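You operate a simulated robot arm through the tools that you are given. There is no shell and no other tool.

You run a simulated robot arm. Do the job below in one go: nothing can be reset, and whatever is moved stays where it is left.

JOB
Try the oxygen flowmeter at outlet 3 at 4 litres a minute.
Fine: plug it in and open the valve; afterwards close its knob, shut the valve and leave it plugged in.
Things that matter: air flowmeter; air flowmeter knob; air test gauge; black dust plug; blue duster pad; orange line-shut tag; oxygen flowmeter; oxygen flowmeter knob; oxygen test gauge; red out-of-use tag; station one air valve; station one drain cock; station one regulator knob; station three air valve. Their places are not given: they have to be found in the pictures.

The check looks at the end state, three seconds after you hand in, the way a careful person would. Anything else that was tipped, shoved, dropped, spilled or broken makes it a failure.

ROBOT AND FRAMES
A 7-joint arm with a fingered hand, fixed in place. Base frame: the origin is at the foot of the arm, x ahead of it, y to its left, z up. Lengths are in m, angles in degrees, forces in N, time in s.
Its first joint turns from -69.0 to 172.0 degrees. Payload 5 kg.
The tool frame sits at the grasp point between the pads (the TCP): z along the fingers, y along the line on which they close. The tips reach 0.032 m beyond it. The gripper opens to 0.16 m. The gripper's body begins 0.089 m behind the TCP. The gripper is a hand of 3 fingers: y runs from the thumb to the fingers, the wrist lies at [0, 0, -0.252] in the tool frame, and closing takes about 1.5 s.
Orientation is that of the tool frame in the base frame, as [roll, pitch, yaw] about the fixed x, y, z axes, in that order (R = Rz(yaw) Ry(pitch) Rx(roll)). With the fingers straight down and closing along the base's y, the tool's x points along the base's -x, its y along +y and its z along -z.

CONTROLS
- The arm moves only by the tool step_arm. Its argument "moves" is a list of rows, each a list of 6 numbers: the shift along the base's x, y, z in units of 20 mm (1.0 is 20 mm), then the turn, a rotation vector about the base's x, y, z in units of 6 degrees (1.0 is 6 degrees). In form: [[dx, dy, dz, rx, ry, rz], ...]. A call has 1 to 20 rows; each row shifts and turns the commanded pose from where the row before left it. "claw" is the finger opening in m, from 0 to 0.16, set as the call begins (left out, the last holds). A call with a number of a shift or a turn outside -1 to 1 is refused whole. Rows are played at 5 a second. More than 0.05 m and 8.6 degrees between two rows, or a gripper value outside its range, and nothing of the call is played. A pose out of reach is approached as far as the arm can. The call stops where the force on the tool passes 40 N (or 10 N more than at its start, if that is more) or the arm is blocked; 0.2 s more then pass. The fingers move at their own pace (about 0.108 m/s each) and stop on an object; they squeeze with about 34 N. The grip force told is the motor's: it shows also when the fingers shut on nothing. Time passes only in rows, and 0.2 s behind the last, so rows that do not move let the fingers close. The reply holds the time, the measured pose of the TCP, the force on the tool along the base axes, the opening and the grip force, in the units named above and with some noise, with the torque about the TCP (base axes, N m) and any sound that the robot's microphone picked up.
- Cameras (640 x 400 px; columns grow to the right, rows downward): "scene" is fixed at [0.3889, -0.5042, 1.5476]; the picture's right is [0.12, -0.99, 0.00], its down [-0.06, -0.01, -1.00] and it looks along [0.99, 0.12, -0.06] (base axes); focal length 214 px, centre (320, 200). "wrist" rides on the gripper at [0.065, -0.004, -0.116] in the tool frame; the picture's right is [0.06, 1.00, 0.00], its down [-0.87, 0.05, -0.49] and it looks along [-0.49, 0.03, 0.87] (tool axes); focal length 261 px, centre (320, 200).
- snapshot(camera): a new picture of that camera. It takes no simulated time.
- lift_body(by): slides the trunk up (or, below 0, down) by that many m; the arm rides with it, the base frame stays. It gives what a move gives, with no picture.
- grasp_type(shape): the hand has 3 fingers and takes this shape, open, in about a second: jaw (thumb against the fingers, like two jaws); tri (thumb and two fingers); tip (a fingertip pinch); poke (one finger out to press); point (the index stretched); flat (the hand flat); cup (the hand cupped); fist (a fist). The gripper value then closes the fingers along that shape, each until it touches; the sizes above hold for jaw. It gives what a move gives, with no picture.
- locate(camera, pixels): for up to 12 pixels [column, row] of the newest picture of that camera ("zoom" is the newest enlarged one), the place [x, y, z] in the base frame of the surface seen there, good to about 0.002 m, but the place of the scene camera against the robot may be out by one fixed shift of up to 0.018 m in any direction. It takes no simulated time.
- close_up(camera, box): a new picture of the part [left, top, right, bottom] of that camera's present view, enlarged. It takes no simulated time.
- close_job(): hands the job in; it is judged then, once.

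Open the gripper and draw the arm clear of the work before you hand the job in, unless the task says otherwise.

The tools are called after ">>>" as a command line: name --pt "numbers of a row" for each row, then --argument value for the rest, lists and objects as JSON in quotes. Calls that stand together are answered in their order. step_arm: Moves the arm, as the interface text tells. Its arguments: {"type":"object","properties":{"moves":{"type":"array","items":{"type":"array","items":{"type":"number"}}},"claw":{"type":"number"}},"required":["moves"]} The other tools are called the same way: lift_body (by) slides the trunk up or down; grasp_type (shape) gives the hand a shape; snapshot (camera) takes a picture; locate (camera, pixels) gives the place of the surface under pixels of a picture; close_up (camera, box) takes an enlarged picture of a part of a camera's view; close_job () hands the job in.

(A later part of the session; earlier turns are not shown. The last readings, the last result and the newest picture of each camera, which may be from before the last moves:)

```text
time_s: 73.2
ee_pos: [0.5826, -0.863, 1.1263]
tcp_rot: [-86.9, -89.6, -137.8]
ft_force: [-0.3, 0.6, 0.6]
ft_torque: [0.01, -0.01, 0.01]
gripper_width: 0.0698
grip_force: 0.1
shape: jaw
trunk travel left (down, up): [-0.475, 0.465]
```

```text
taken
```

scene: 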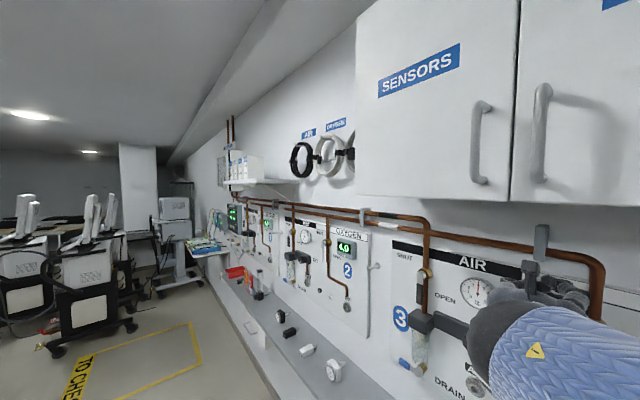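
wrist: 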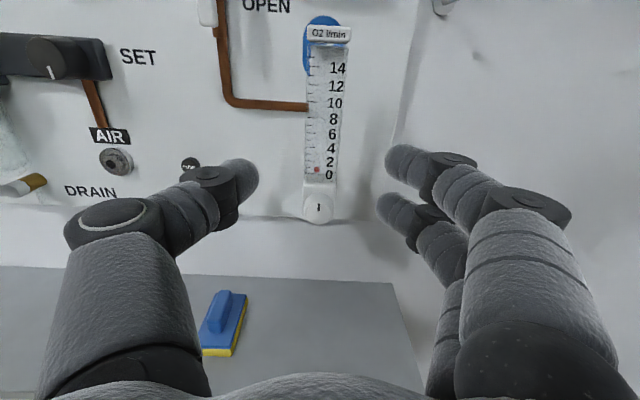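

The float sits at the bottom (317,169), so the knob is closed. I enlarge the flowmeter for a reference.

>>> close_up --camera "wrist" --box '[280, 10, 380, 230]'

>>> close_up --camera "wrist" --box '[285, 130, 355, 225]'

>>> locate --camera "wrist" --pixels '[[318, 207], [310, 205], [328, 205], [318, 198], [318, 215], [304, 190], [334, 190], [312, 30], [348, 35], [208, 12], [222, 60], [330, 33]]'

```text
1.82 times, centred on (330, 120) of wrist
```

zoom: 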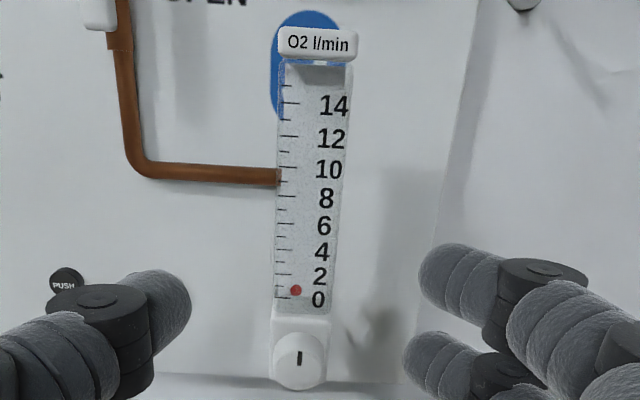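

```text
4.21 times, centred on (320, 178) of wrist
```

zoom: 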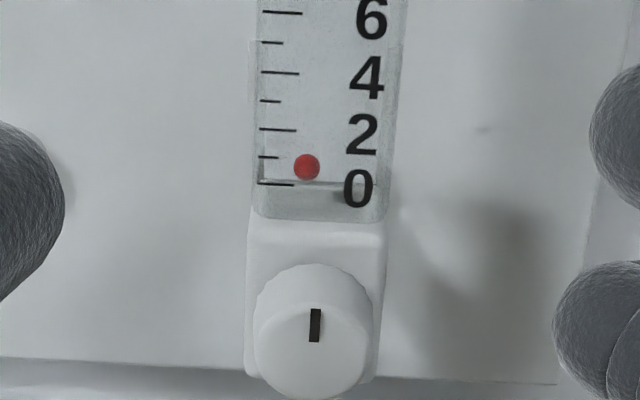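

```text
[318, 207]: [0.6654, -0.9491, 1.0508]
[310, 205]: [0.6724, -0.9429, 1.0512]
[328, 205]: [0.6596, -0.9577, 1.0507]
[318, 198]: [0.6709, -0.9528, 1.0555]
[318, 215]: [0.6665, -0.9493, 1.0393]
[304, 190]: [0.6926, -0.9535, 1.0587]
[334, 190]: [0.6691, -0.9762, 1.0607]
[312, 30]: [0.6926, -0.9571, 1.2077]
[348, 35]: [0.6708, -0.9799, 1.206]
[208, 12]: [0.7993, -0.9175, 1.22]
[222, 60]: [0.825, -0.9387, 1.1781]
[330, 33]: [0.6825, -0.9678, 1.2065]
```

I locate the scale ticks 0, 2, 4, 6 and the float in the newest enlargement, to calibrate the reading.

>>> locate --camera "zoom" --pixels '[[276, 184], [290, 184], [278, 130], [290, 130], [290, 73], [290, 12], [307, 167], [307, 158], [360, 187], [362, 134], [367, 77], [371, 17]]'

>>> close_up --camera "wrist" --box '[290, 20, 360, 100]'

```text
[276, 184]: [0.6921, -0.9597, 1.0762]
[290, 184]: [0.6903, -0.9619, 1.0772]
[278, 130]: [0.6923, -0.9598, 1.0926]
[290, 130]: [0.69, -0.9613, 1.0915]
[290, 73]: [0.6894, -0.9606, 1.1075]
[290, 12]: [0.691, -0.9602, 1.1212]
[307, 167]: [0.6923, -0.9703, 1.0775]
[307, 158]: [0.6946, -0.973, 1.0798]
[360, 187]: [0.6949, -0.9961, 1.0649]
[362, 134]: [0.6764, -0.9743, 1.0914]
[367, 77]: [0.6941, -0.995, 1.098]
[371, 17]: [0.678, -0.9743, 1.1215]
```

```text
5.00 times, centred on (325, 60) of wrist
```

zoom: 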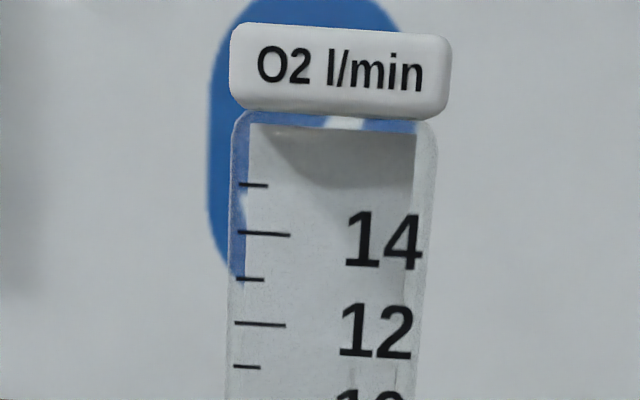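

Ticks lie at z 1.0767 (0) to 1.1073 (4), about 7.5 mm per l/min, and the float centre locates at z=1.0775 for zero flow; so 4 l/min means float z≈1.1075. The knob axis is about s=0.2005, z=1.0405, front n=-1.1416. I go down to knob height.

>>> step_arm --pt "-0.08 -0.08 -0.85 0 0 0" --pt "0 0 -0.85 0 0 0" --pt "0 0 -0.85 0 0 0" --pt "0 0 -0.85 0 0 0" --pt "0 0 -0.85 0 0 0" --pt "0 0 0 0 0 0"

>>> snapshot --camera "wrist"

```text
time_s: 74.6
ee_pos: [0.5795, -0.8647, 1.0424]
tcp_rot: [-82.7, -89.6, -142.0]
ft_force: [0.4, -0.9, -0.1]
ft_torque: [-0.01, 0.0, -0.01]
gripper_width: 0.0699
grip_force: 0.2
shape: jaw
trunk travel left (down, up): [-0.475, 0.465]
```

```text
taken
```

wrist: 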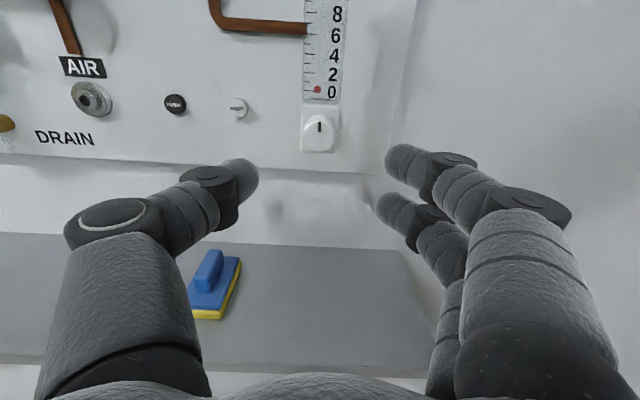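

I measure the knob's outline from this level before closing in.

>>> close_up --camera "wrist" --box '[290, 70, 350, 160]'

>>> locate --camera "zoom" --pixels '[[320, 250], [270, 262], [375, 262], [320, 300], [320, 220], [320, 325], [285, 300], [360, 300], [290, 230], [355, 230], [265, 200], [390, 205]]'

```text
4.44 times, centred on (320, 115) of wrist
```

zoom: 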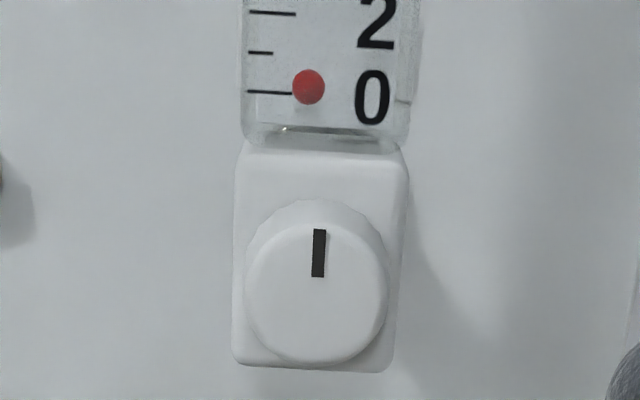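

```text
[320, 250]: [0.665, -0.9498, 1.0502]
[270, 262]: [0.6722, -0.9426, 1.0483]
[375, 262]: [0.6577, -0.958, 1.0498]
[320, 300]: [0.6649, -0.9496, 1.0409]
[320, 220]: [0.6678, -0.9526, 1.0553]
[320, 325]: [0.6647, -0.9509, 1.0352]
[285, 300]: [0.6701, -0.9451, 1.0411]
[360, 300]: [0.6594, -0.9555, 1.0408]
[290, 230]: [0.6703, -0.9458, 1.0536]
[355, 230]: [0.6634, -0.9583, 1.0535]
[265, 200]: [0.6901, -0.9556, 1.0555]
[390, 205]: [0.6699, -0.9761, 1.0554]
```

Knob axis s=0.2007, z=1.042, face n=-1.1416, radius about 14.5 mm. I advance straight to TCP n≈-1.128 with the hand open around it.

>>> step_arm --pt "0.72 -0.68 0 0 0 0" --pt "0.7071 -0.7071 0 0 0 0" --pt "0.7071 -0.7071 0 0 0 0" --pt "0.7071 -0.7071 0 0 0 0" --pt "0.5 -0.5 0 0 0 0" --pt "0.35 -0.35 0 0 0 0" --pt "0 0 0 0 0 0"

>>> snapshot --camera "wrist"

```text
time_s: 76.2
ee_pos: [0.6525, -0.9379, 1.0397]
tcp_rot: [-90.8, -89.6, -134.0]
ft_force: [-0.8, -0.5, 0.0]
ft_torque: [-0.04, 0.03, 0.0]
gripper_width: 0.0698
grip_force: 0.0
shape: jaw
trunk travel left (down, up): [-0.475, 0.465]
```

```text
taken
```

wrist: 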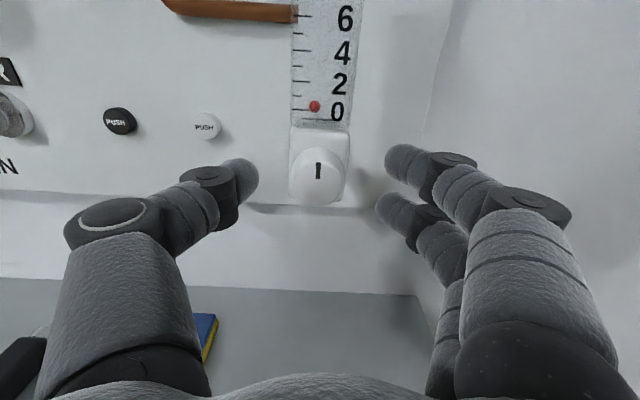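

The knob is between the fingers, a little high in the picture. I locate its face centre again from this close view.

>>> close_up --camera "wrist" --box '[270, 130, 370, 220]'

>>> locate --camera "zoom" --pixels '[[315, 180], [315, 220], [270, 200], [370, 200], [315, 250], [315, 300], [220, 200], [400, 200]]'

```text
4.44 times, centred on (320, 175) of wrist
```

zoom: 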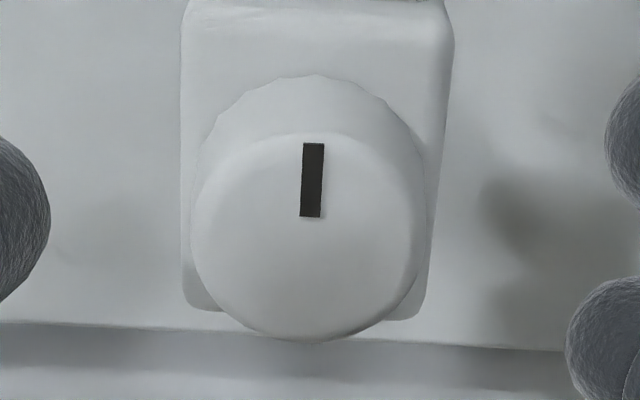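

```text
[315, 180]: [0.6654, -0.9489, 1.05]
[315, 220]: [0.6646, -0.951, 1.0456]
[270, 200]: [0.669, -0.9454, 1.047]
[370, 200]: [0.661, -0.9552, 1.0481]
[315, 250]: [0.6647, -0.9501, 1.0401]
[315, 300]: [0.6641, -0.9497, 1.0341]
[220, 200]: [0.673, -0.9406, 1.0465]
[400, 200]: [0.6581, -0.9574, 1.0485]
```

Knob axis is s≈0.2006, z≈1.0427. I correct by +2.5 mm in height, 3 mm forward, and close the fingers on the knob.

>>> step_arm --pt "0.13 -0.08 0.13 0 0 0" --pt "0 0 0 0 0 0"

>>> step_arm --pt "0 0 0 0 0 0" --pt "0 0 0 0 0 0" --pt "0 0 0 0 0 0" --pt "0 0 0 0 0 0" --pt "0 0 0 0 0 0" --pt "0 0 0 0 0 0" --claw 0.01

>>> snapshot --camera "wrist"

```text
time_s: 76.8
ee_pos: [0.6561, -0.9392, 1.0442]
tcp_rot: [-87.8, -89.6, -136.8]
ft_force: [-0.2, 0.1, 0.9]
ft_torque: [0.0, -0.01, 0.01]
gripper_width: 0.0698
grip_force: 0.1
shape: jaw
trunk travel left (down, up): [-0.475, 0.465]
```

```text
time_s: 78.2
ee_pos: [0.6574, -0.9388, 1.0435]
tcp_rot: [-86.2, -89.6, -138.4]
ft_force: [5.0, -0.3, 2.8]
ft_torque: [-0.02, -0.04, 0.11]
gripper_width: 0.0172
grip_force: 34.1
shape: jaw
trunk travel left (down, up): [-0.475, 0.465]
```

```text
taken
```

wrist: 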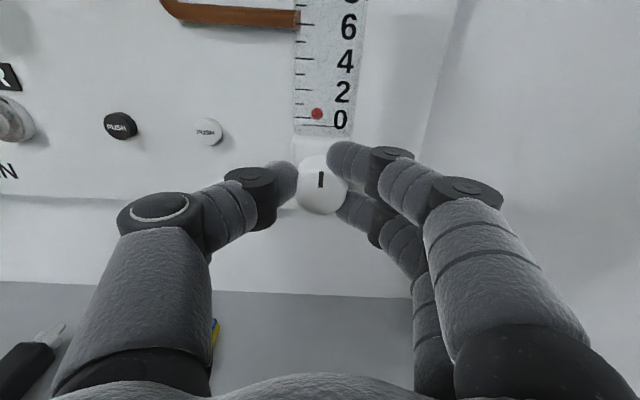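

The three fingers hold the knob centrally. I turn it 12° counterclockwise (as seen from the room) and read torque and float.

>>> step_arm --pt "0 0 0 -0.354 0.354 0" --pt "0 0 0 -0.354 0.354 0" --pt "0 0 0 -0.354 0.354 0" --pt "0 0 0 -0.354 0.354 0" --pt "0 0 0 0 0 0"

>>> snapshot --camera "wrist"

```text
time_s: 79.4
ee_pos: [0.6587, -0.9385, 1.0462]
tcp_rot: [89.8, -78.3, 45.5]
ft_force: [11.1, -2.8, 11.6]
ft_torque: [0.36, -0.66, 0.02]
gripper_width: 0.0166
grip_force: 33.8
shape: jaw
trunk travel left (down, up): [-0.475, 0.465]
```

```text
taken
```

wrist: 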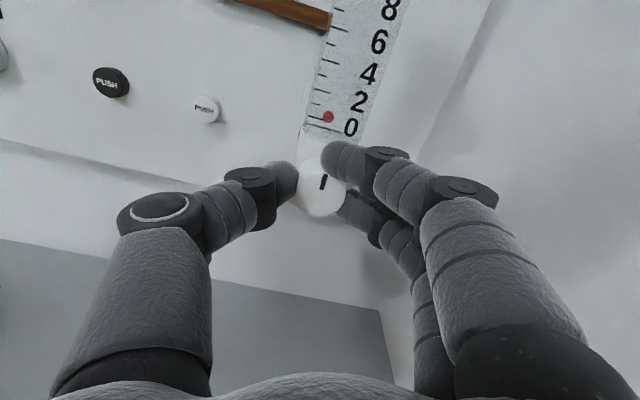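

Torque of about 0.7 N·m builds up. I enlarge to see whether the mark turned with the hand or slipped.

>>> close_up --camera "wrist" --box '[260, 90, 400, 230]'

```text
2.86 times, centred on (330, 160) of wrist
```

zoom: 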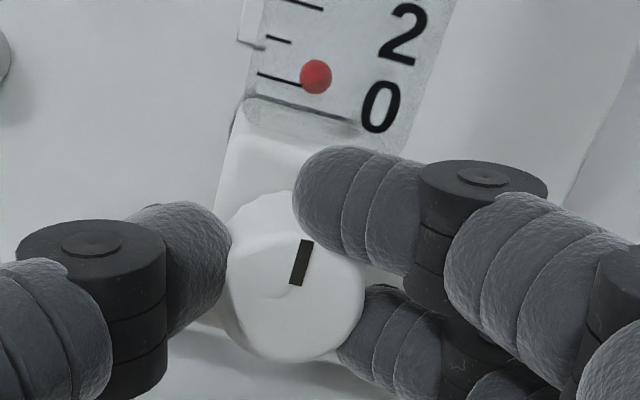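

The mark stayed aligned with the body, so the knob did not turn this way: it is at a stop. I turn back to zero and then try 12° clockwise.

>>> step_arm --pt "0 0 0 0.354 -0.354 0" --pt "0 0 0 0.354 -0.354 0" --pt "0 0 0 0.354 -0.354 0" --pt "0 0 0 0.354 -0.354 0" --pt "0 0 0 0 0 0"

>>> step_arm --pt "0 0 0 0.354 -0.354 0" --pt "0 0 0 0.354 -0.354 0" --pt "0 0 0 0.354 -0.354 0" --pt "0 0 0 0.354 -0.354 0" --pt "0 0 0 0 0 0"

>>> snapshot --camera "wrist"

>>> close_up --camera "wrist" --box '[240, 90, 380, 230]'

```text
time_s: 80.6
ee_pos: [0.6558, -0.9401, 1.0455]
tcp_rot: [-75.3, -89.5, -149.4]
ft_force: [9.5, -9.7, 17.5]
ft_torque: [-0.23, -0.23, -0.1]
gripper_width: 0.0163
grip_force: 33.8
shape: jaw
trunk travel left (down, up): [-0.475, 0.465]
```

```text
time_s: 81.8
ee_pos: [0.6562, -0.9386, 1.0457]
tcp_rot: [-89.2, -77.6, -135.5]
ft_force: [8.1, -18.2, 20.6]
ft_torque: [-0.29, -0.29, -0.32]
gripper_width: 0.0156
grip_force: 34.5
shape: jaw
trunk travel left (down, up): [-0.475, 0.465]
```

```text
taken
```

wrist: 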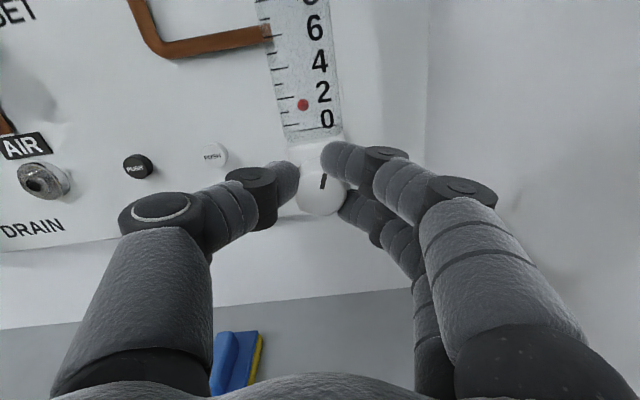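

```text
2.86 times, centred on (310, 160) of wrist
```

zoom: 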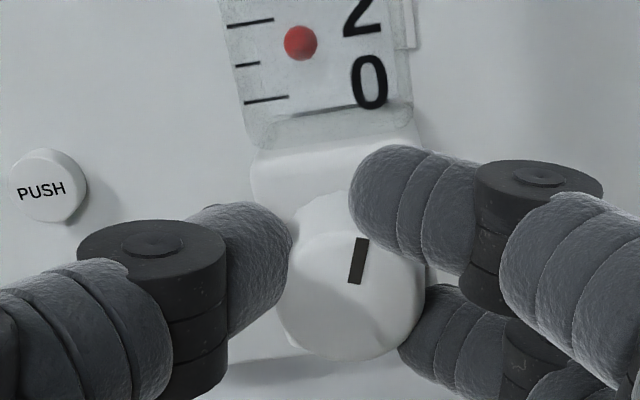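

The mark has now turned clockwise against the body and the float has risen: this knob opens clockwise. I locate the float.

>>> locate --camera "zoom" --pixels '[[300, 42], [265, 100], [248, 22], [300, 36], [300, 50], [248, 64]]'

```text
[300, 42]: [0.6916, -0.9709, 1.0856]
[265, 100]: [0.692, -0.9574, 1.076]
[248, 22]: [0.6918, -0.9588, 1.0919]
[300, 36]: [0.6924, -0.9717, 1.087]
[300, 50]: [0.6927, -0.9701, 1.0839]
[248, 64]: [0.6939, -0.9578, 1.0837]
```

The float is at z=1.0856, about 1.1 l/min for roughly 20° of turn. I ease the side load (2 mm up, 1 mm forward) and turn 24° further clockwise.

>>> step_arm --pt "0.035 -0.035 0.1 0 0 0" --pt "0 0 0 0 0 0"

>>> step_arm --pt "0 0 0 0.354 -0.354 0" --pt "0 0 0 0.354 -0.354 0" --pt "0 0 0 0.354 -0.354 0" --pt "0 0 0 0.354 -0.354 0" --pt "0 0 0 0.354 -0.354 0" --pt "0 0 0 0.354 -0.354 0" --pt "0 0 0 0 0 0"

>>> snapshot --camera "wrist"

>>> close_up --camera "wrist" --box '[220, 60, 380, 230]'

```text
time_s: 82.4
ee_pos: [0.6565, -0.9401, 1.0458]
tcp_rot: [-90.0, -77.7, -134.7]
ft_force: [-0.3, -10.5, 9.7]
ft_torque: [-0.16, -0.1, -0.35]
gripper_width: 0.0157
grip_force: 34.4
shape: jaw
trunk travel left (down, up): [-0.475, 0.465]
```

```text
time_s: 84.0
ee_pos: [0.6566, -0.9397, 1.0469]
tcp_rot: [-89.7, -59.5, -135.0]
ft_force: [-10.7, -5.2, 2.6]
ft_torque: [0.08, 0.12, -0.45]
gripper_width: 0.0159
grip_force: 34.1
shape: jaw
trunk travel left (down, up): [-0.475, 0.465]
```

```text
taken
```

wrist: 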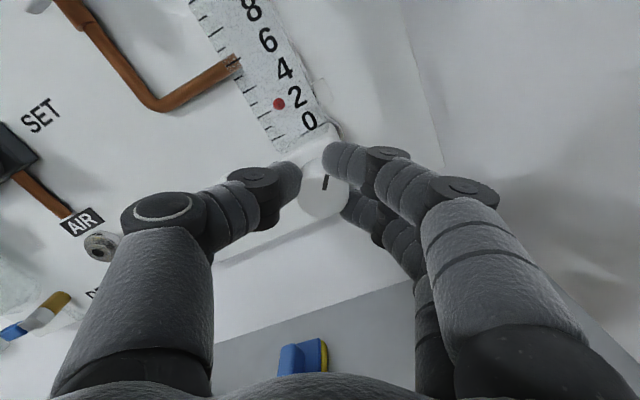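

```text
2.35 times, centred on (300, 145) of wrist
```

zoom: 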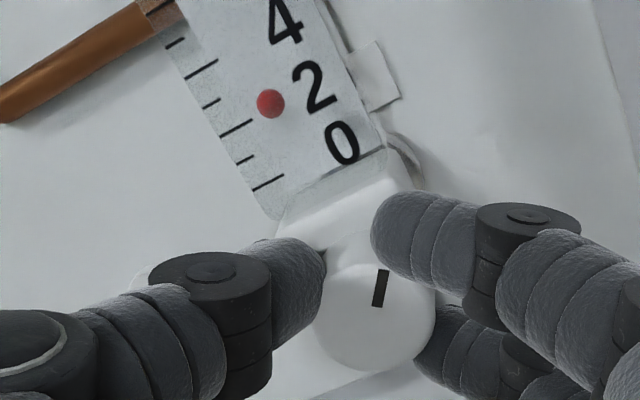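

I locate the float again after these 18° (the hand is now 30° clockwise).

>>> locate --camera "zoom" --pixels '[[270, 103], [268, 97], [272, 109], [236, 128], [200, 70], [268, 183]]'

```text
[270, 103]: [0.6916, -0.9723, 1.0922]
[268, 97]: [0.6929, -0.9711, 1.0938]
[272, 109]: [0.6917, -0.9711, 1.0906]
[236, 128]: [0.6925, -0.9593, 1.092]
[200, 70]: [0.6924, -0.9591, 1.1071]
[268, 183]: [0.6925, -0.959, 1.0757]
```

Float 1.0922 equals the 2-tick (1.092): about 2 l/min, roughly 21° per litre. I turn 30° more clockwise.

>>> step_arm --pt "0 0 0 0.354 -0.354 0" --pt "0 0 0 0.354 -0.354 0" --pt "0 0 0 0.354 -0.354 0" --pt "0 0 0 0.354 -0.354 0" --pt "0 0 0 0.354 -0.354 0" --pt "0 0 0 0.354 -0.354 0" --pt "0 0 0 0.354 -0.354 0" --pt "0 0 0 0.354 -0.354 0" --pt "0 0 0 0 0 0"

>>> snapshot --camera "wrist"

>>> close_up --camera "wrist" --box '[200, 40, 380, 230]'

```text
time_s: 86.0
ee_pos: [0.6544, -0.9422, 1.0463]
tcp_rot: [-89.7, -35.6, -135.1]
ft_force: [-19.1, -10.4, 0.3]
ft_torque: [0.12, 0.31, -0.6]
gripper_width: 0.0162
grip_force: 34.2
shape: jaw
trunk travel left (down, up): [-0.475, 0.465]
```

```text
taken
```

wrist: 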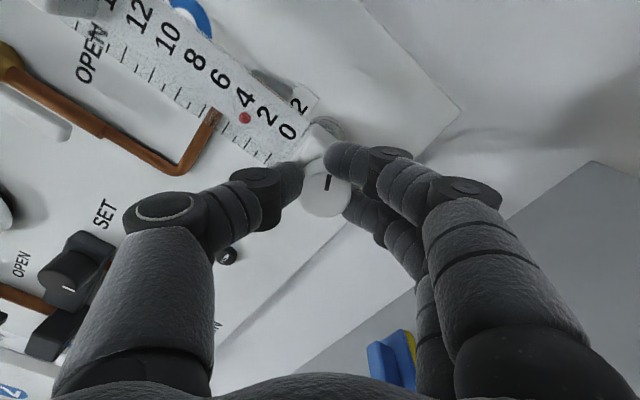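

```text
2.11 times, centred on (290, 135) of wrist
```

zoom: 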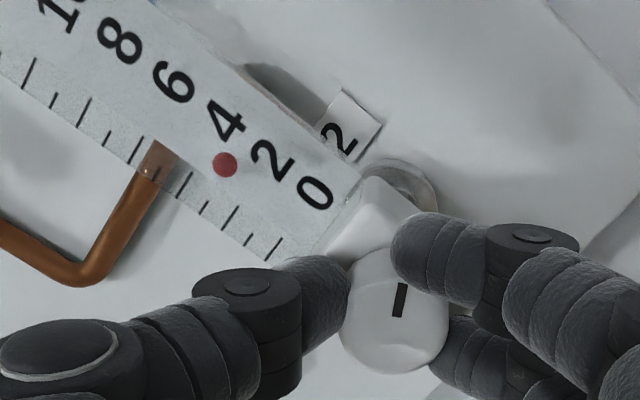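

I locate the float and ticks again; a side force of ~21 N shows the hand sits about 2 mm left of the knob axis, which I'll ease next.

>>> locate --camera "zoom" --pixels '[[224, 165], [219, 162], [229, 168], [230, 217], [183, 184], [276, 247], [135, 152]]'

>>> step_arm --pt "-0.07 -0.07 0 0 0 0" --pt "0 0 0 0.354 -0.354 0" --pt "0 0 0 0 0 0"

>>> close_up --camera "wrist" --box '[200, 40, 380, 230]'

```text
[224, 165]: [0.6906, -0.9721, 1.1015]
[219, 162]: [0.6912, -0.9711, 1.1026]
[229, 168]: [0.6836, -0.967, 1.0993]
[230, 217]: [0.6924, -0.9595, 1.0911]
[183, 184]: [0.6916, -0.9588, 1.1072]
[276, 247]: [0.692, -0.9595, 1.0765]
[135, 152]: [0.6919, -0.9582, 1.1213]
```

```text
time_s: 86.8
ee_pos: [0.6547, -0.9424, 1.0457]
tcp_rot: [-89.7, -32.7, -135.0]
ft_force: [-13.7, -8.2, -0.9]
ft_torque: [0.15, 0.27, -0.47]
gripper_width: 0.0162
grip_force: 34.5
shape: jaw
trunk travel left (down, up): [-0.475, 0.465]
```

```text
2.11 times, centred on (290, 135) of wrist
```

zoom: 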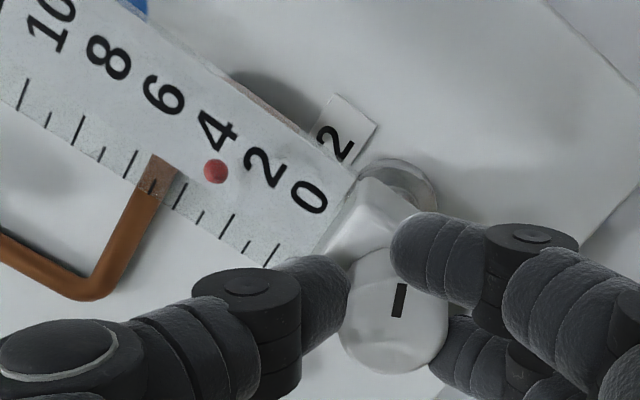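

I read the float after the extra 3°.

>>> locate --camera "zoom" --pixels '[[216, 171], [212, 168], [220, 174], [216, 165], [216, 177], [180, 196], [228, 226], [270, 253], [131, 163]]'

```text
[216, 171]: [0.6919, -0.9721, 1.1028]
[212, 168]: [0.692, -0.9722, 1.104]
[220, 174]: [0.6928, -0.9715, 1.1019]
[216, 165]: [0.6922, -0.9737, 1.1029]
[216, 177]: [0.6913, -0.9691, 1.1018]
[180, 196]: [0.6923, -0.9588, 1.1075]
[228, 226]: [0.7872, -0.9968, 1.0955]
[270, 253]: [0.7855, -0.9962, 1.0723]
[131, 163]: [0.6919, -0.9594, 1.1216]
```

The float is at z=1.1028, about 3.4–3.5 l/min; 4.5 mm is missing to the 4-tick (1.1073). I turn 9° more and read again.

>>> step_arm --pt "-0.03 -0.03 0 0.354 -0.354 0" --pt "0 0 0 0.354 -0.354 0" --pt "0 0 0 0.354 -0.354 0" --pt "0 0 0 0 0 0"

>>> snapshot --camera "wrist"

>>> close_up --camera "wrist" --box '[200, 60, 320, 170]'

```text
time_s: 87.8
ee_pos: [0.6526, -0.9421, 1.0442]
tcp_rot: [-89.9, -23.7, -135.0]
ft_force: [-14.3, -3.8, -2.6]
ft_torque: [0.2, 0.35, -0.36]
gripper_width: 0.0163
grip_force: 34.7
shape: jaw
trunk travel left (down, up): [-0.475, 0.465]
```

```text
taken
```

wrist: 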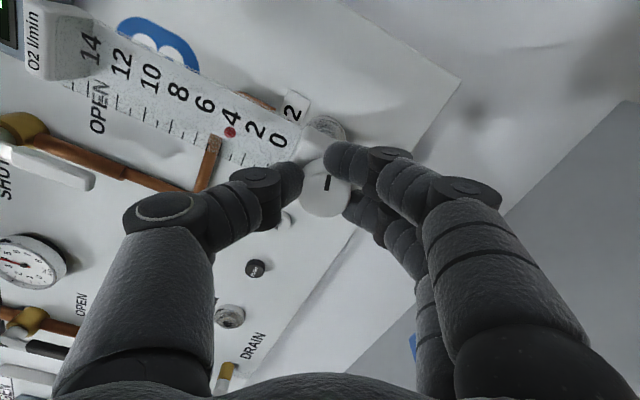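

```text
3.64 times, centred on (260, 115) of wrist
```

zoom: 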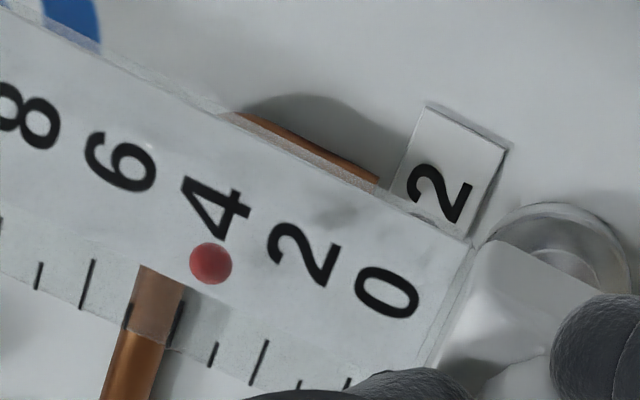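

I read the float at zoom (211,263) against the ticks.

>>> locate --camera "zoom" --pixels '[[211, 263], [205, 260], [217, 266], [211, 255], [211, 271], [178, 322], [260, 362], [88, 285]]'

```text
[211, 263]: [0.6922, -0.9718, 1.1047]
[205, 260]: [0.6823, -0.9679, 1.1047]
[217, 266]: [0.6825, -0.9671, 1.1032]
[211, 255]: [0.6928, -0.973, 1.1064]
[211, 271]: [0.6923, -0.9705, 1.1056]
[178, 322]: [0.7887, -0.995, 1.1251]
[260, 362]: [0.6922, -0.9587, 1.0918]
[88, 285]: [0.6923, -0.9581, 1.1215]
```

The float is at z≈1.1055, about 3.8 l/min. I turn 5° more and read again.

>>> step_arm --pt "0 0 0 0.295 -0.295 0" --pt "0 0 0 0.295 -0.295 0" --pt "0 0 0 0 0 0" --pt "0 0 0 0 0 0"

>>> close_up --camera "wrist" --box '[200, 60, 320, 170]'

```text
time_s: 88.8
ee_pos: [0.654, -0.9431, 1.0453]
tcp_rot: [-89.8, -18.6, -135.0]
ft_force: [-17.9, -3.7, -6.6]
ft_torque: [0.3, 0.42, -0.43]
gripper_width: 0.0163
grip_force: 34.3
shape: jaw
trunk travel left (down, up): [-0.475, 0.465]
```

```text
3.64 times, centred on (260, 115) of wrist
```

zoom: 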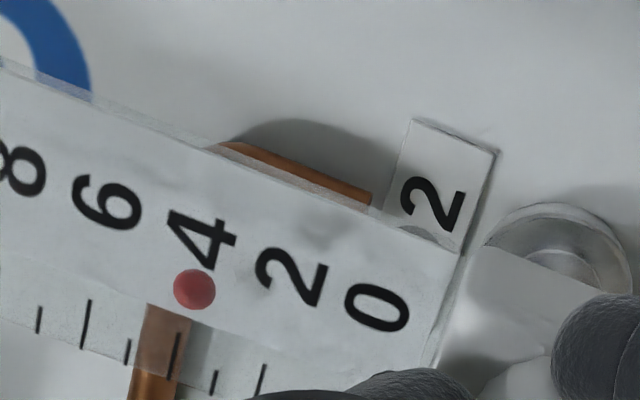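

>>> locate --camera "zoom" --pixels '[[195, 290], [195, 283], [195, 297], [188, 288], [202, 292], [173, 355], [263, 380], [85, 325], [128, 350], [213, 382]]'

```text
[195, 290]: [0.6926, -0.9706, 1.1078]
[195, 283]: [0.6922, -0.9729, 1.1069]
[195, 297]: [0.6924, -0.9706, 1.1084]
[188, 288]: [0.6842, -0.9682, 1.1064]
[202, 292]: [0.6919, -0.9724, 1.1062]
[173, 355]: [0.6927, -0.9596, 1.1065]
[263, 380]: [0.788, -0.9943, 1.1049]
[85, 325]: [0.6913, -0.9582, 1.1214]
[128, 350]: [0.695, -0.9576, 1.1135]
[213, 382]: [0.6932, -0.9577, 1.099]
```

The float (z≈1.107) now stands at the 4-tick (1.1065–1.1075): 4 l/min. I hold still for a few seconds and read again.

>>> step_arm --pt "0 0 0 0 0 0" --pt "0 0 0 0 0 0" --pt "0 0 0 0 0 0" --pt "0 0 0 0 0 0" --pt "0 0 0 0 0 0" --pt "0 0 0 0 0 0" --pt "0 0 0 0 0 0" --pt "0 0 0 0 0 0" --pt "0 0 0 0 0 0" --pt "0 0 0 0 0 0" --pt "0 0 0 0 0 0" --pt "0 0 0 0 0 0"

>>> close_up --camera "wrist" --box '[190, 60, 330, 200]'

>>> snapshot --camera "wrist"

```text
time_s: 91.4
ee_pos: [0.6545, -0.9413, 1.0453]
tcp_rot: [-89.6, -18.6, -135.0]
ft_force: [-20.4, -3.1, -8.2]
ft_torque: [0.35, 0.54, -0.47]
gripper_width: 0.0166
grip_force: 33.8
shape: jaw
trunk travel left (down, up): [-0.475, 0.465]
```

```text
2.86 times, centred on (260, 130) of wrist
```

zoom: 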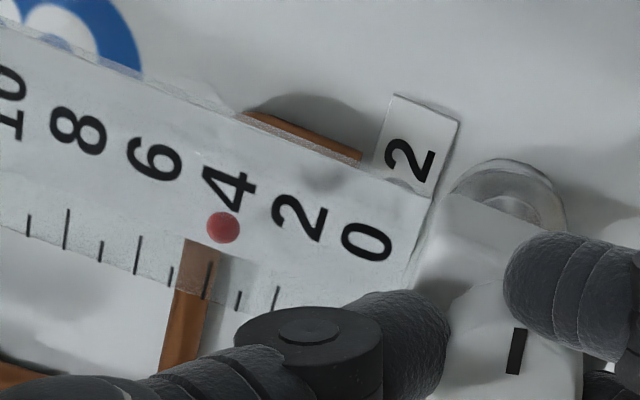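

```text
taken
```

wrist: 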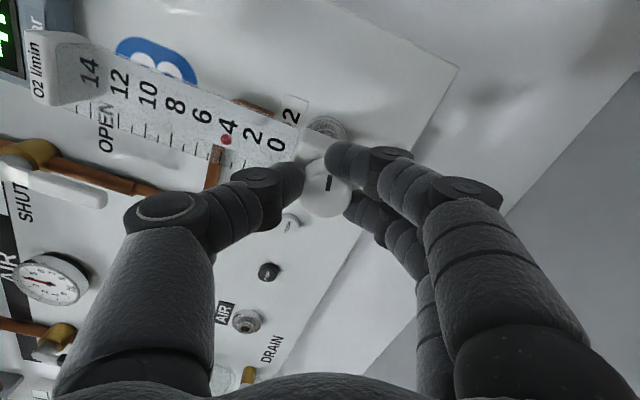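

I check the float reading once more after the hold.

>>> locate --camera "zoom" --pixels '[[224, 228], [224, 222], [224, 234], [218, 228], [230, 228], [208, 280], [138, 255]]'

```text
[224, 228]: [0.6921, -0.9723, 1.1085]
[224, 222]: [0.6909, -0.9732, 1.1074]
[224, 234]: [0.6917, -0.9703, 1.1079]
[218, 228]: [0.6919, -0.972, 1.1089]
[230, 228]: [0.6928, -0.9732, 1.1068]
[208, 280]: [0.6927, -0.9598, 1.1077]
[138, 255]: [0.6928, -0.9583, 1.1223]
```

Still 4 l/min (float 1.108, tick 1.107). Now I close the knob: turn it counterclockwise 70° back.

>>> step_arm --pt "-0.04 -0.04 -0.03 -0.589 0.589 0" --pt "0 0 0 -0.589 0.589 0" --pt "0 0 0 -0.589 0.589 0" --pt "0 0 0 -0.589 0.589 0" --pt "0 0 0 -0.589 0.589 0" --pt "0 0 0 -0.589 0.589 0" --pt "0 0 0 -0.589 0.589 0" --pt "0 0 0 -0.589 0.589 0" --pt "0 0 0 -0.589 0.589 0" --pt "0 0 0 -0.589 0.589 0" --pt "0 0 0 -0.589 0.589 0" --pt "0 0 0 -0.589 0.589 0" --pt "0 0 0 -0.589 0.589 0" --pt "0 0 0 -0.589 0.589 0" --pt "0 0 0 0 0 0"

>>> snapshot --camera "wrist"

>>> close_up --camera "wrist" --box '[250, 90, 390, 230]'

```text
time_s: 94.6
ee_pos: [0.6559, -0.9417, 1.0467]
tcp_rot: [-88.8, -88.8, -135.8]
ft_force: [8.2, 15.4, 0.5]
ft_torque: [0.16, 0.01, 0.47]
gripper_width: 0.017
grip_force: 33.6
shape: jaw
trunk travel left (down, up): [-0.475, 0.465]
```

```text
taken
```

wrist: 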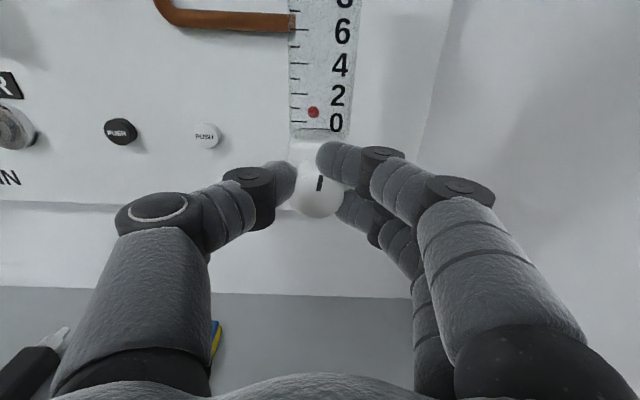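

```text
2.86 times, centred on (320, 160) of wrist
```

zoom: 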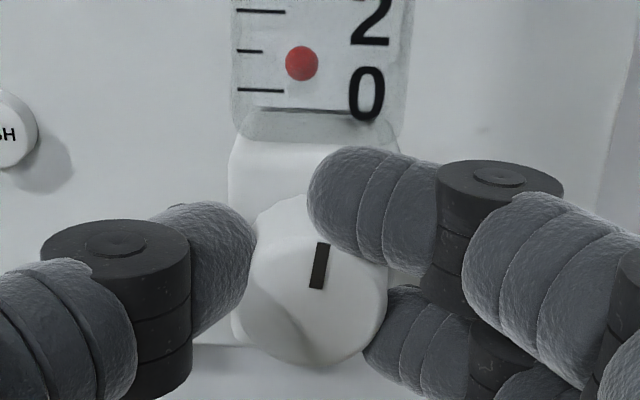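

The mark is still ~9° from vertical and the float slightly above rest, so I turn another 12° counterclockwise to the stop.

>>> locate --camera "zoom" --pixels '[[301, 64], [301, 70], [262, 90], [250, 51]]'

>>> step_arm --pt "-0.03 -0.03 0 -0.354 0.354 0" --pt "0 0 0 -0.354 0.354 0" --pt "0 0 0 -0.354 0.354 0" --pt "0 0 0 -0.354 0.354 0" --pt "0 0 0 0 0 0"

>>> snapshot --camera "wrist"

>>> close_up --camera "wrist" --box '[260, 90, 400, 230]'

```text
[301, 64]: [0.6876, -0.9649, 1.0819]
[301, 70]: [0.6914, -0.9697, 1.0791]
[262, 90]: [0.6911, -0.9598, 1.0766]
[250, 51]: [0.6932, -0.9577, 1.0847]
```

```text
time_s: 95.8
ee_pos: [0.6541, -0.9409, 1.0465]
tcp_rot: [89.9, -79.4, 45.4]
ft_force: [14.0, 19.6, 2.2]
ft_torque: [0.44, -0.4, 0.73]
gripper_width: 0.0175
grip_force: 34.3
shape: jaw
trunk travel left (down, up): [-0.475, 0.465]
```

```text
taken
```

wrist: 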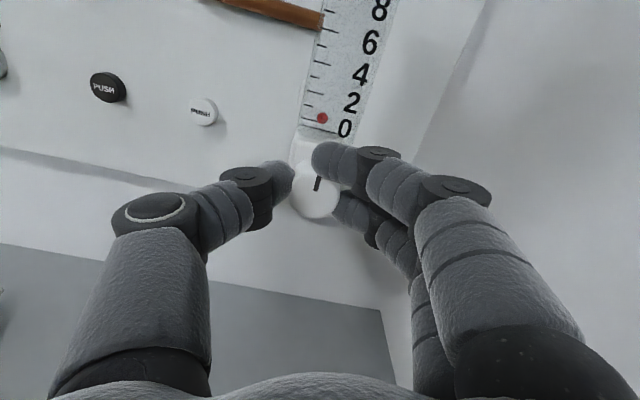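

```text
2.86 times, centred on (330, 160) of wrist
```

zoom: 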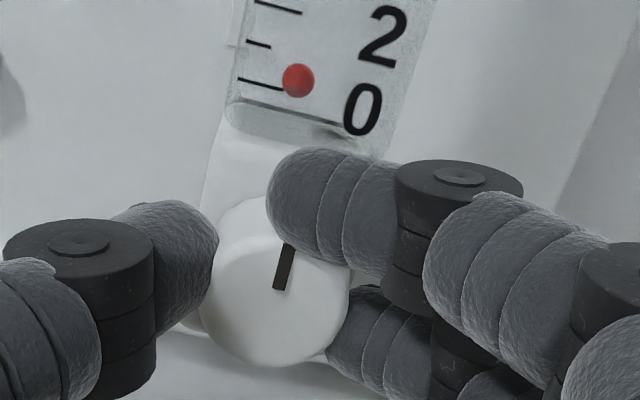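

The mark is in line with the body again and the float is at rest: closed, against the stop. I check the float, ease the side load 2 mm, and open the fingers.

>>> locate --camera "zoom" --pixels '[[298, 81], [298, 74], [298, 88], [260, 84], [258, 44]]'

>>> step_arm --pt "0.05 0.05 0 0 0 0" --pt "0.03 0.03 0 0 0 0" --pt "0 0 0 0 0 0"

>>> step_arm --pt "0 0 0 0 0 0" --pt "0 0 0 0 0 0" --pt "0 0 0 0 0 0" --pt "0 0 0 0 0 0" --claw 0.075

>>> snapshot --camera "wrist"

>>> close_up --camera "wrist" --box '[250, 90, 400, 230]'

```text
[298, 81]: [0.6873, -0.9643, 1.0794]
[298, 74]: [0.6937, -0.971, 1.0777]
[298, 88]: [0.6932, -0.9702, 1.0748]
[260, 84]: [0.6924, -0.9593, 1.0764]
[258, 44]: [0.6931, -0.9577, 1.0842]
```

```text
time_s: 96.6
ee_pos: [0.6557, -0.9405, 1.0464]
tcp_rot: [89.7, -79.4, 45.5]
ft_force: [9.9, 9.9, 6.1]
ft_torque: [0.33, -0.45, 0.43]
gripper_width: 0.017
grip_force: 33.4
shape: jaw
trunk travel left (down, up): [-0.475, 0.465]
```

```text
time_s: 97.6
ee_pos: [0.6553, -0.9409, 1.0453]
tcp_rot: [90.3, -79.4, 45.0]
ft_force: [-0.5, 0.2, 1.3]
ft_torque: [0.0, 0.0, -0.03]
gripper_width: 0.0743
grip_force: 0.0
shape: jaw
trunk travel left (down, up): [-0.475, 0.465]
```

```text
taken
```

wrist: 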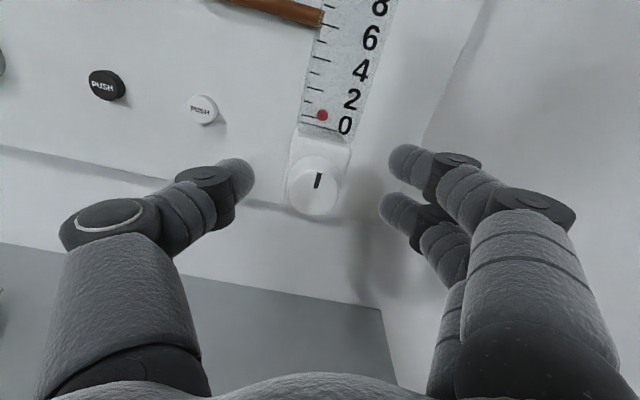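

```text
2.86 times, centred on (325, 160) of wrist
```

zoom: 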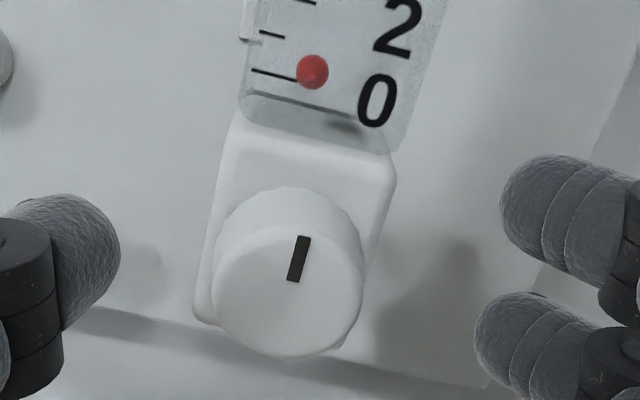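

Knob mark lines up with the body (closed). I retreat straight back, un-roll the hand, and check the float and knob from the front.

>>> step_arm --pt "-0.6 0.6 0 0 0 0" --pt "-0.7071 0.7071 0 0 0 0" --pt "-0.7071 0.7071 0 0.3 -0.3 0" --pt "-0.7071 0.7071 0 0.3 -0.3 0" --pt "-0.7071 0.7071 0.3 0.3 -0.3 0" --pt "0 0 0.5 0.35 -0.35 0" --pt "0 0 0 0 0 0"

>>> snapshot --camera "wrist"

>>> close_up --camera "wrist" --box '[270, 60, 370, 180]'

```text
time_s: 99.2
ee_pos: [0.588, -0.8725, 1.0615]
tcp_rot: [-85.6, -89.9, -139.0]
ft_force: [-0.2, 0.3, 0.2]
ft_torque: [-0.01, 0.01, 0.02]
gripper_width: 0.0744
grip_force: 0.1
shape: jaw
trunk travel left (down, up): [-0.475, 0.465]
```

```text
taken
```

wrist: 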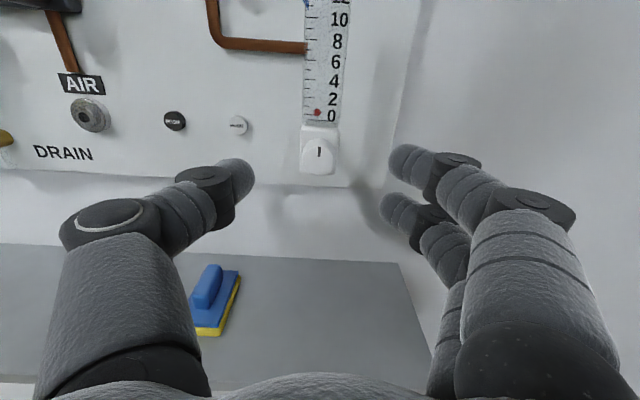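

```text
3.33 times, centred on (320, 120) of wrist
```

zoom: 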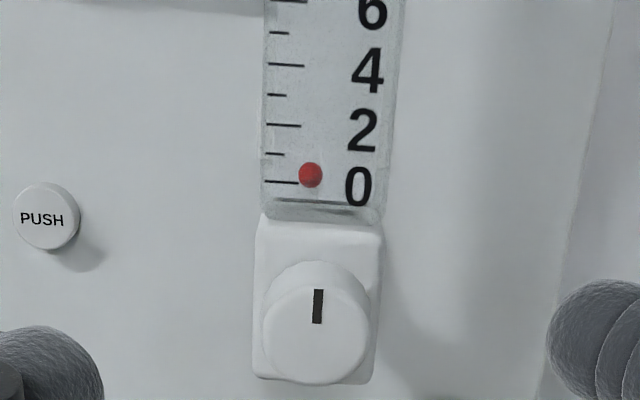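

The mark is at 12 o'clock as at the start and the float is down at 0. I confirm the float's height, then close the hand to a beak and move up and left toward the lever's right side.

>>> locate --camera "zoom" --pixels '[[310, 175], [310, 180], [305, 175], [285, 183], [285, 125]]'

>>> step_arm --pt "0.3 0.3 0.9 0 0 0" --pt "0.3 0.3 0.9 0 0 0" --pt "0.3 0.3 0.9 0 0 0" --pt "0.3 0.3 0.9 0 0 0" --pt "0.3 0.3 0.9 0 0 0" --pt "0.3 0.3 0.9 0 0 0" --pt "0.3 0.3 0.9 0 0 0" --pt "0.3 0.3 0.9 0 0 0" --pt "0.3 0.3 0.9 0 0 0" --pt "0 0 0 0 0 0" --claw 0

>>> snapshot --camera "wrist"

```text
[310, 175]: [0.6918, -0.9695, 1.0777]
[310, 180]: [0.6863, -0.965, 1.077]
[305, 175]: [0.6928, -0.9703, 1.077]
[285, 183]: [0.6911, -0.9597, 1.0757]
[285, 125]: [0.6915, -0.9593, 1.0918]
```

```text
time_s: 101.4
ee_pos: [0.6413, -0.821, 1.224]
tcp_rot: [-92.1, -89.9, -132.5]
ft_force: [0.0, -0.2, 0.3]
ft_torque: [0.02, 0.0, -0.01]
gripper_width: 0.0
grip_force: 34.5
shape: jaw
trunk travel left (down, up): [-0.475, 0.465]
```

```text
taken
```

wrist: 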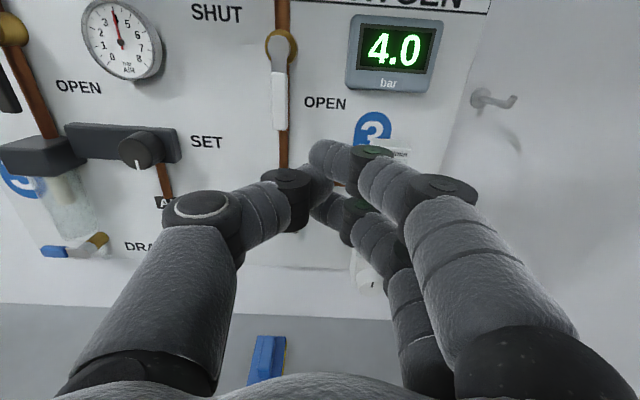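

The lever hangs down at (280,50–130); my beak is to its right. I locate the lever edges and my fingers' outer sides to plan the push.

>>> locate --camera "wrist" --pixels '[[279, 128], [279, 100], [280, 70], [281, 48], [287, 110], [272, 110], [375, 150], [400, 165], [420, 180], [455, 190], [480, 215], [399, 143]]'

```text
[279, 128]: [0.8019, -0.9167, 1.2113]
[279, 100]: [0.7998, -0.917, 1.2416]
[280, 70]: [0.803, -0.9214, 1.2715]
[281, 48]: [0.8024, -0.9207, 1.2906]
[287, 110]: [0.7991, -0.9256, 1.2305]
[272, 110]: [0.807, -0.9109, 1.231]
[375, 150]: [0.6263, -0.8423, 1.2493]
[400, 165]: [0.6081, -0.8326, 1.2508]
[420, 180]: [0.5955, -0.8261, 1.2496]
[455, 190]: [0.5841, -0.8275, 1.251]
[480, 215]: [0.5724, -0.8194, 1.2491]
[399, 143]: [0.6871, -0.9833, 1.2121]
```

The lever spans s 0.075–0.091, tip z=1.2105; outer finger side clears the flowmeter cap by about 14 mm if TCP s=0.113. I shift 14 mm left, then go forward in two parts.

>>> step_arm --pt "0.495 0.495 0.1 0 0 0" --pt "0.664 -0.664 0 0 0 0" --pt "0.664 -0.664 0 0 0 0" --pt "0.664 -0.664 0 0 0 0" --pt "0.664 -0.664 0 0 0 0" --pt "0.664 -0.664 0 0 0 0" --pt "0.664 -0.664 0 0 0 0" --pt "0 0 0 0 0 0"

>>> snapshot --camera "wrist"

```text
time_s: 103.2
ee_pos: [0.7293, -0.8893, 1.2251]
tcp_rot: [-70.2, -89.9, -154.5]
ft_force: [-0.7, -0.9, -0.4]
ft_torque: [0.04, -0.01, 0.0]
gripper_width: 0.0
grip_force: 34.8
shape: jaw
trunk travel left (down, up): [-0.475, 0.465]
```

```text
taken
```

wrist: 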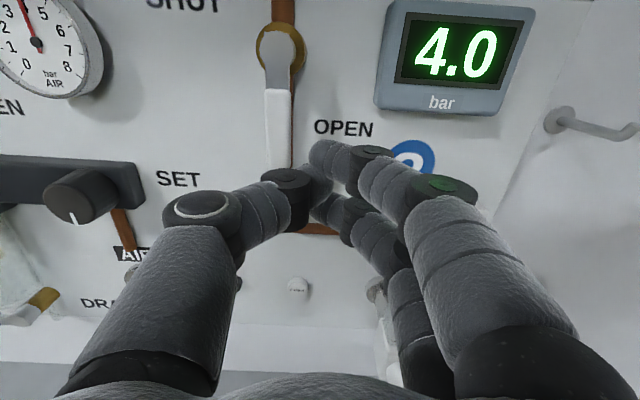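

Aligned at s=0.113; the path forward is free. I go in another 56 mm beside the lever.

>>> step_arm --pt "0.5 -0.5 0 0 0 0" --pt "0.5 -0.5 0 0 0 0" --pt "0.5 -0.5 0 0 0 0" --pt "0.5 -0.5 0 0 0 0" --pt "0 0 0 0 0 0"

>>> snapshot --camera "wrist"

```text
time_s: 104.4
ee_pos: [0.7707, -0.9284, 1.2254]
tcp_rot: [-83.1, -89.9, -141.6]
ft_force: [0.5, 0.6, 0.2]
ft_torque: [0.01, 0.01, 0.02]
gripper_width: 0.0001
grip_force: 34.2
shape: jaw
trunk travel left (down, up): [-0.475, 0.465]
```

```text
taken
```

wrist: 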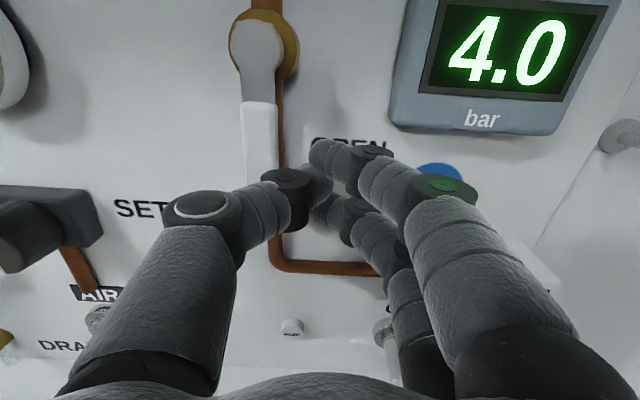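

The beak stands right of the lever tip without contact. I push left along the arc to about 60° and check.

>>> step_arm --pt "0.2 0.2 -0.11 0 0 0" --pt "0.2 0.2 -0.11 0 0 0" --pt "0.18 0.18 -0.11 0 0 0" --pt "0.18 0.18 -0.11 0 0 0" --pt "0.27 0.27 -0.04 0 0 0" --pt "0.27 0.27 -0.04 0 0 0" --pt "0 0 0 0 0 0"

>>> snapshot --camera "wrist"

```text
time_s: 106.0
ee_pos: [0.7971, -0.9028, 1.2146]
tcp_rot: [-88.5, -89.7, -136.1]
ft_force: [-1.2, -0.1, -0.4]
ft_torque: [0.03, -0.03, 0.0]
gripper_width: 0.0
grip_force: 34.4
shape: jaw
trunk travel left (down, up): [-0.475, 0.465]
```

```text
taken
```

wrist: 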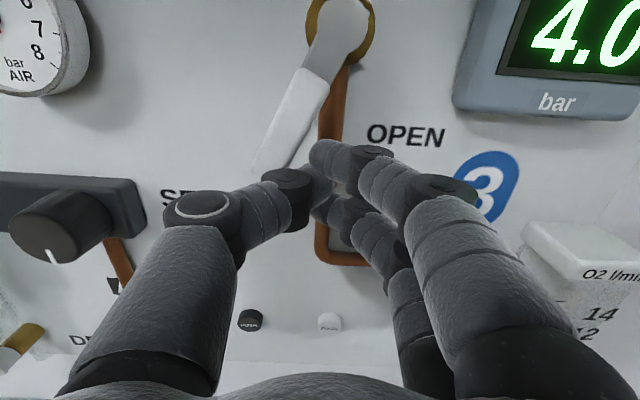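

The lever swings with the beak (about 30° from vertical now), little force. I continue along the arc up toward SHUT.

>>> step_arm --pt "0.22 0.22 0.17 0 0 0" --pt "0.225 0.225 0.18 0 0 0" --pt "0.184 0.184 0.255 0 0 0" --pt "0.184 0.184 0.255 0 0 0" --pt "0.131 0.131 0.312 0 0 0" --pt "0.131 0.131 0.312 0 0 0" --pt "0 0 0 0 0 0"

>>> snapshot --camera "wrist"

```text
time_s: 107.6
ee_pos: [0.8169, -0.8806, 1.2435]
tcp_rot: [-74.5, -89.9, -150.1]
ft_force: [0.8, 1.9, -4.8]
ft_torque: [0.05, 0.08, 0.08]
gripper_width: 0.0
grip_force: 33.9
shape: jaw
trunk travel left (down, up): [-0.475, 0.465]
```

```text
taken
```

wrist: 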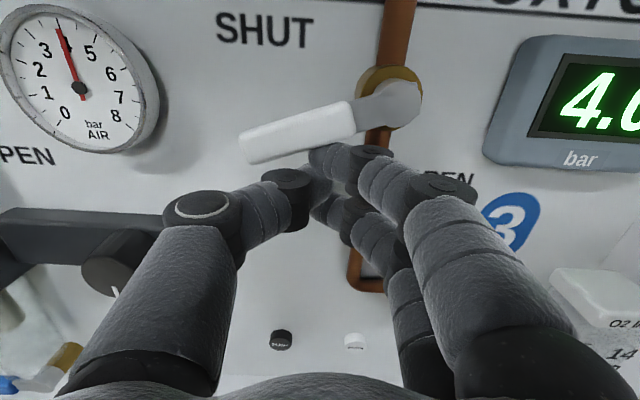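

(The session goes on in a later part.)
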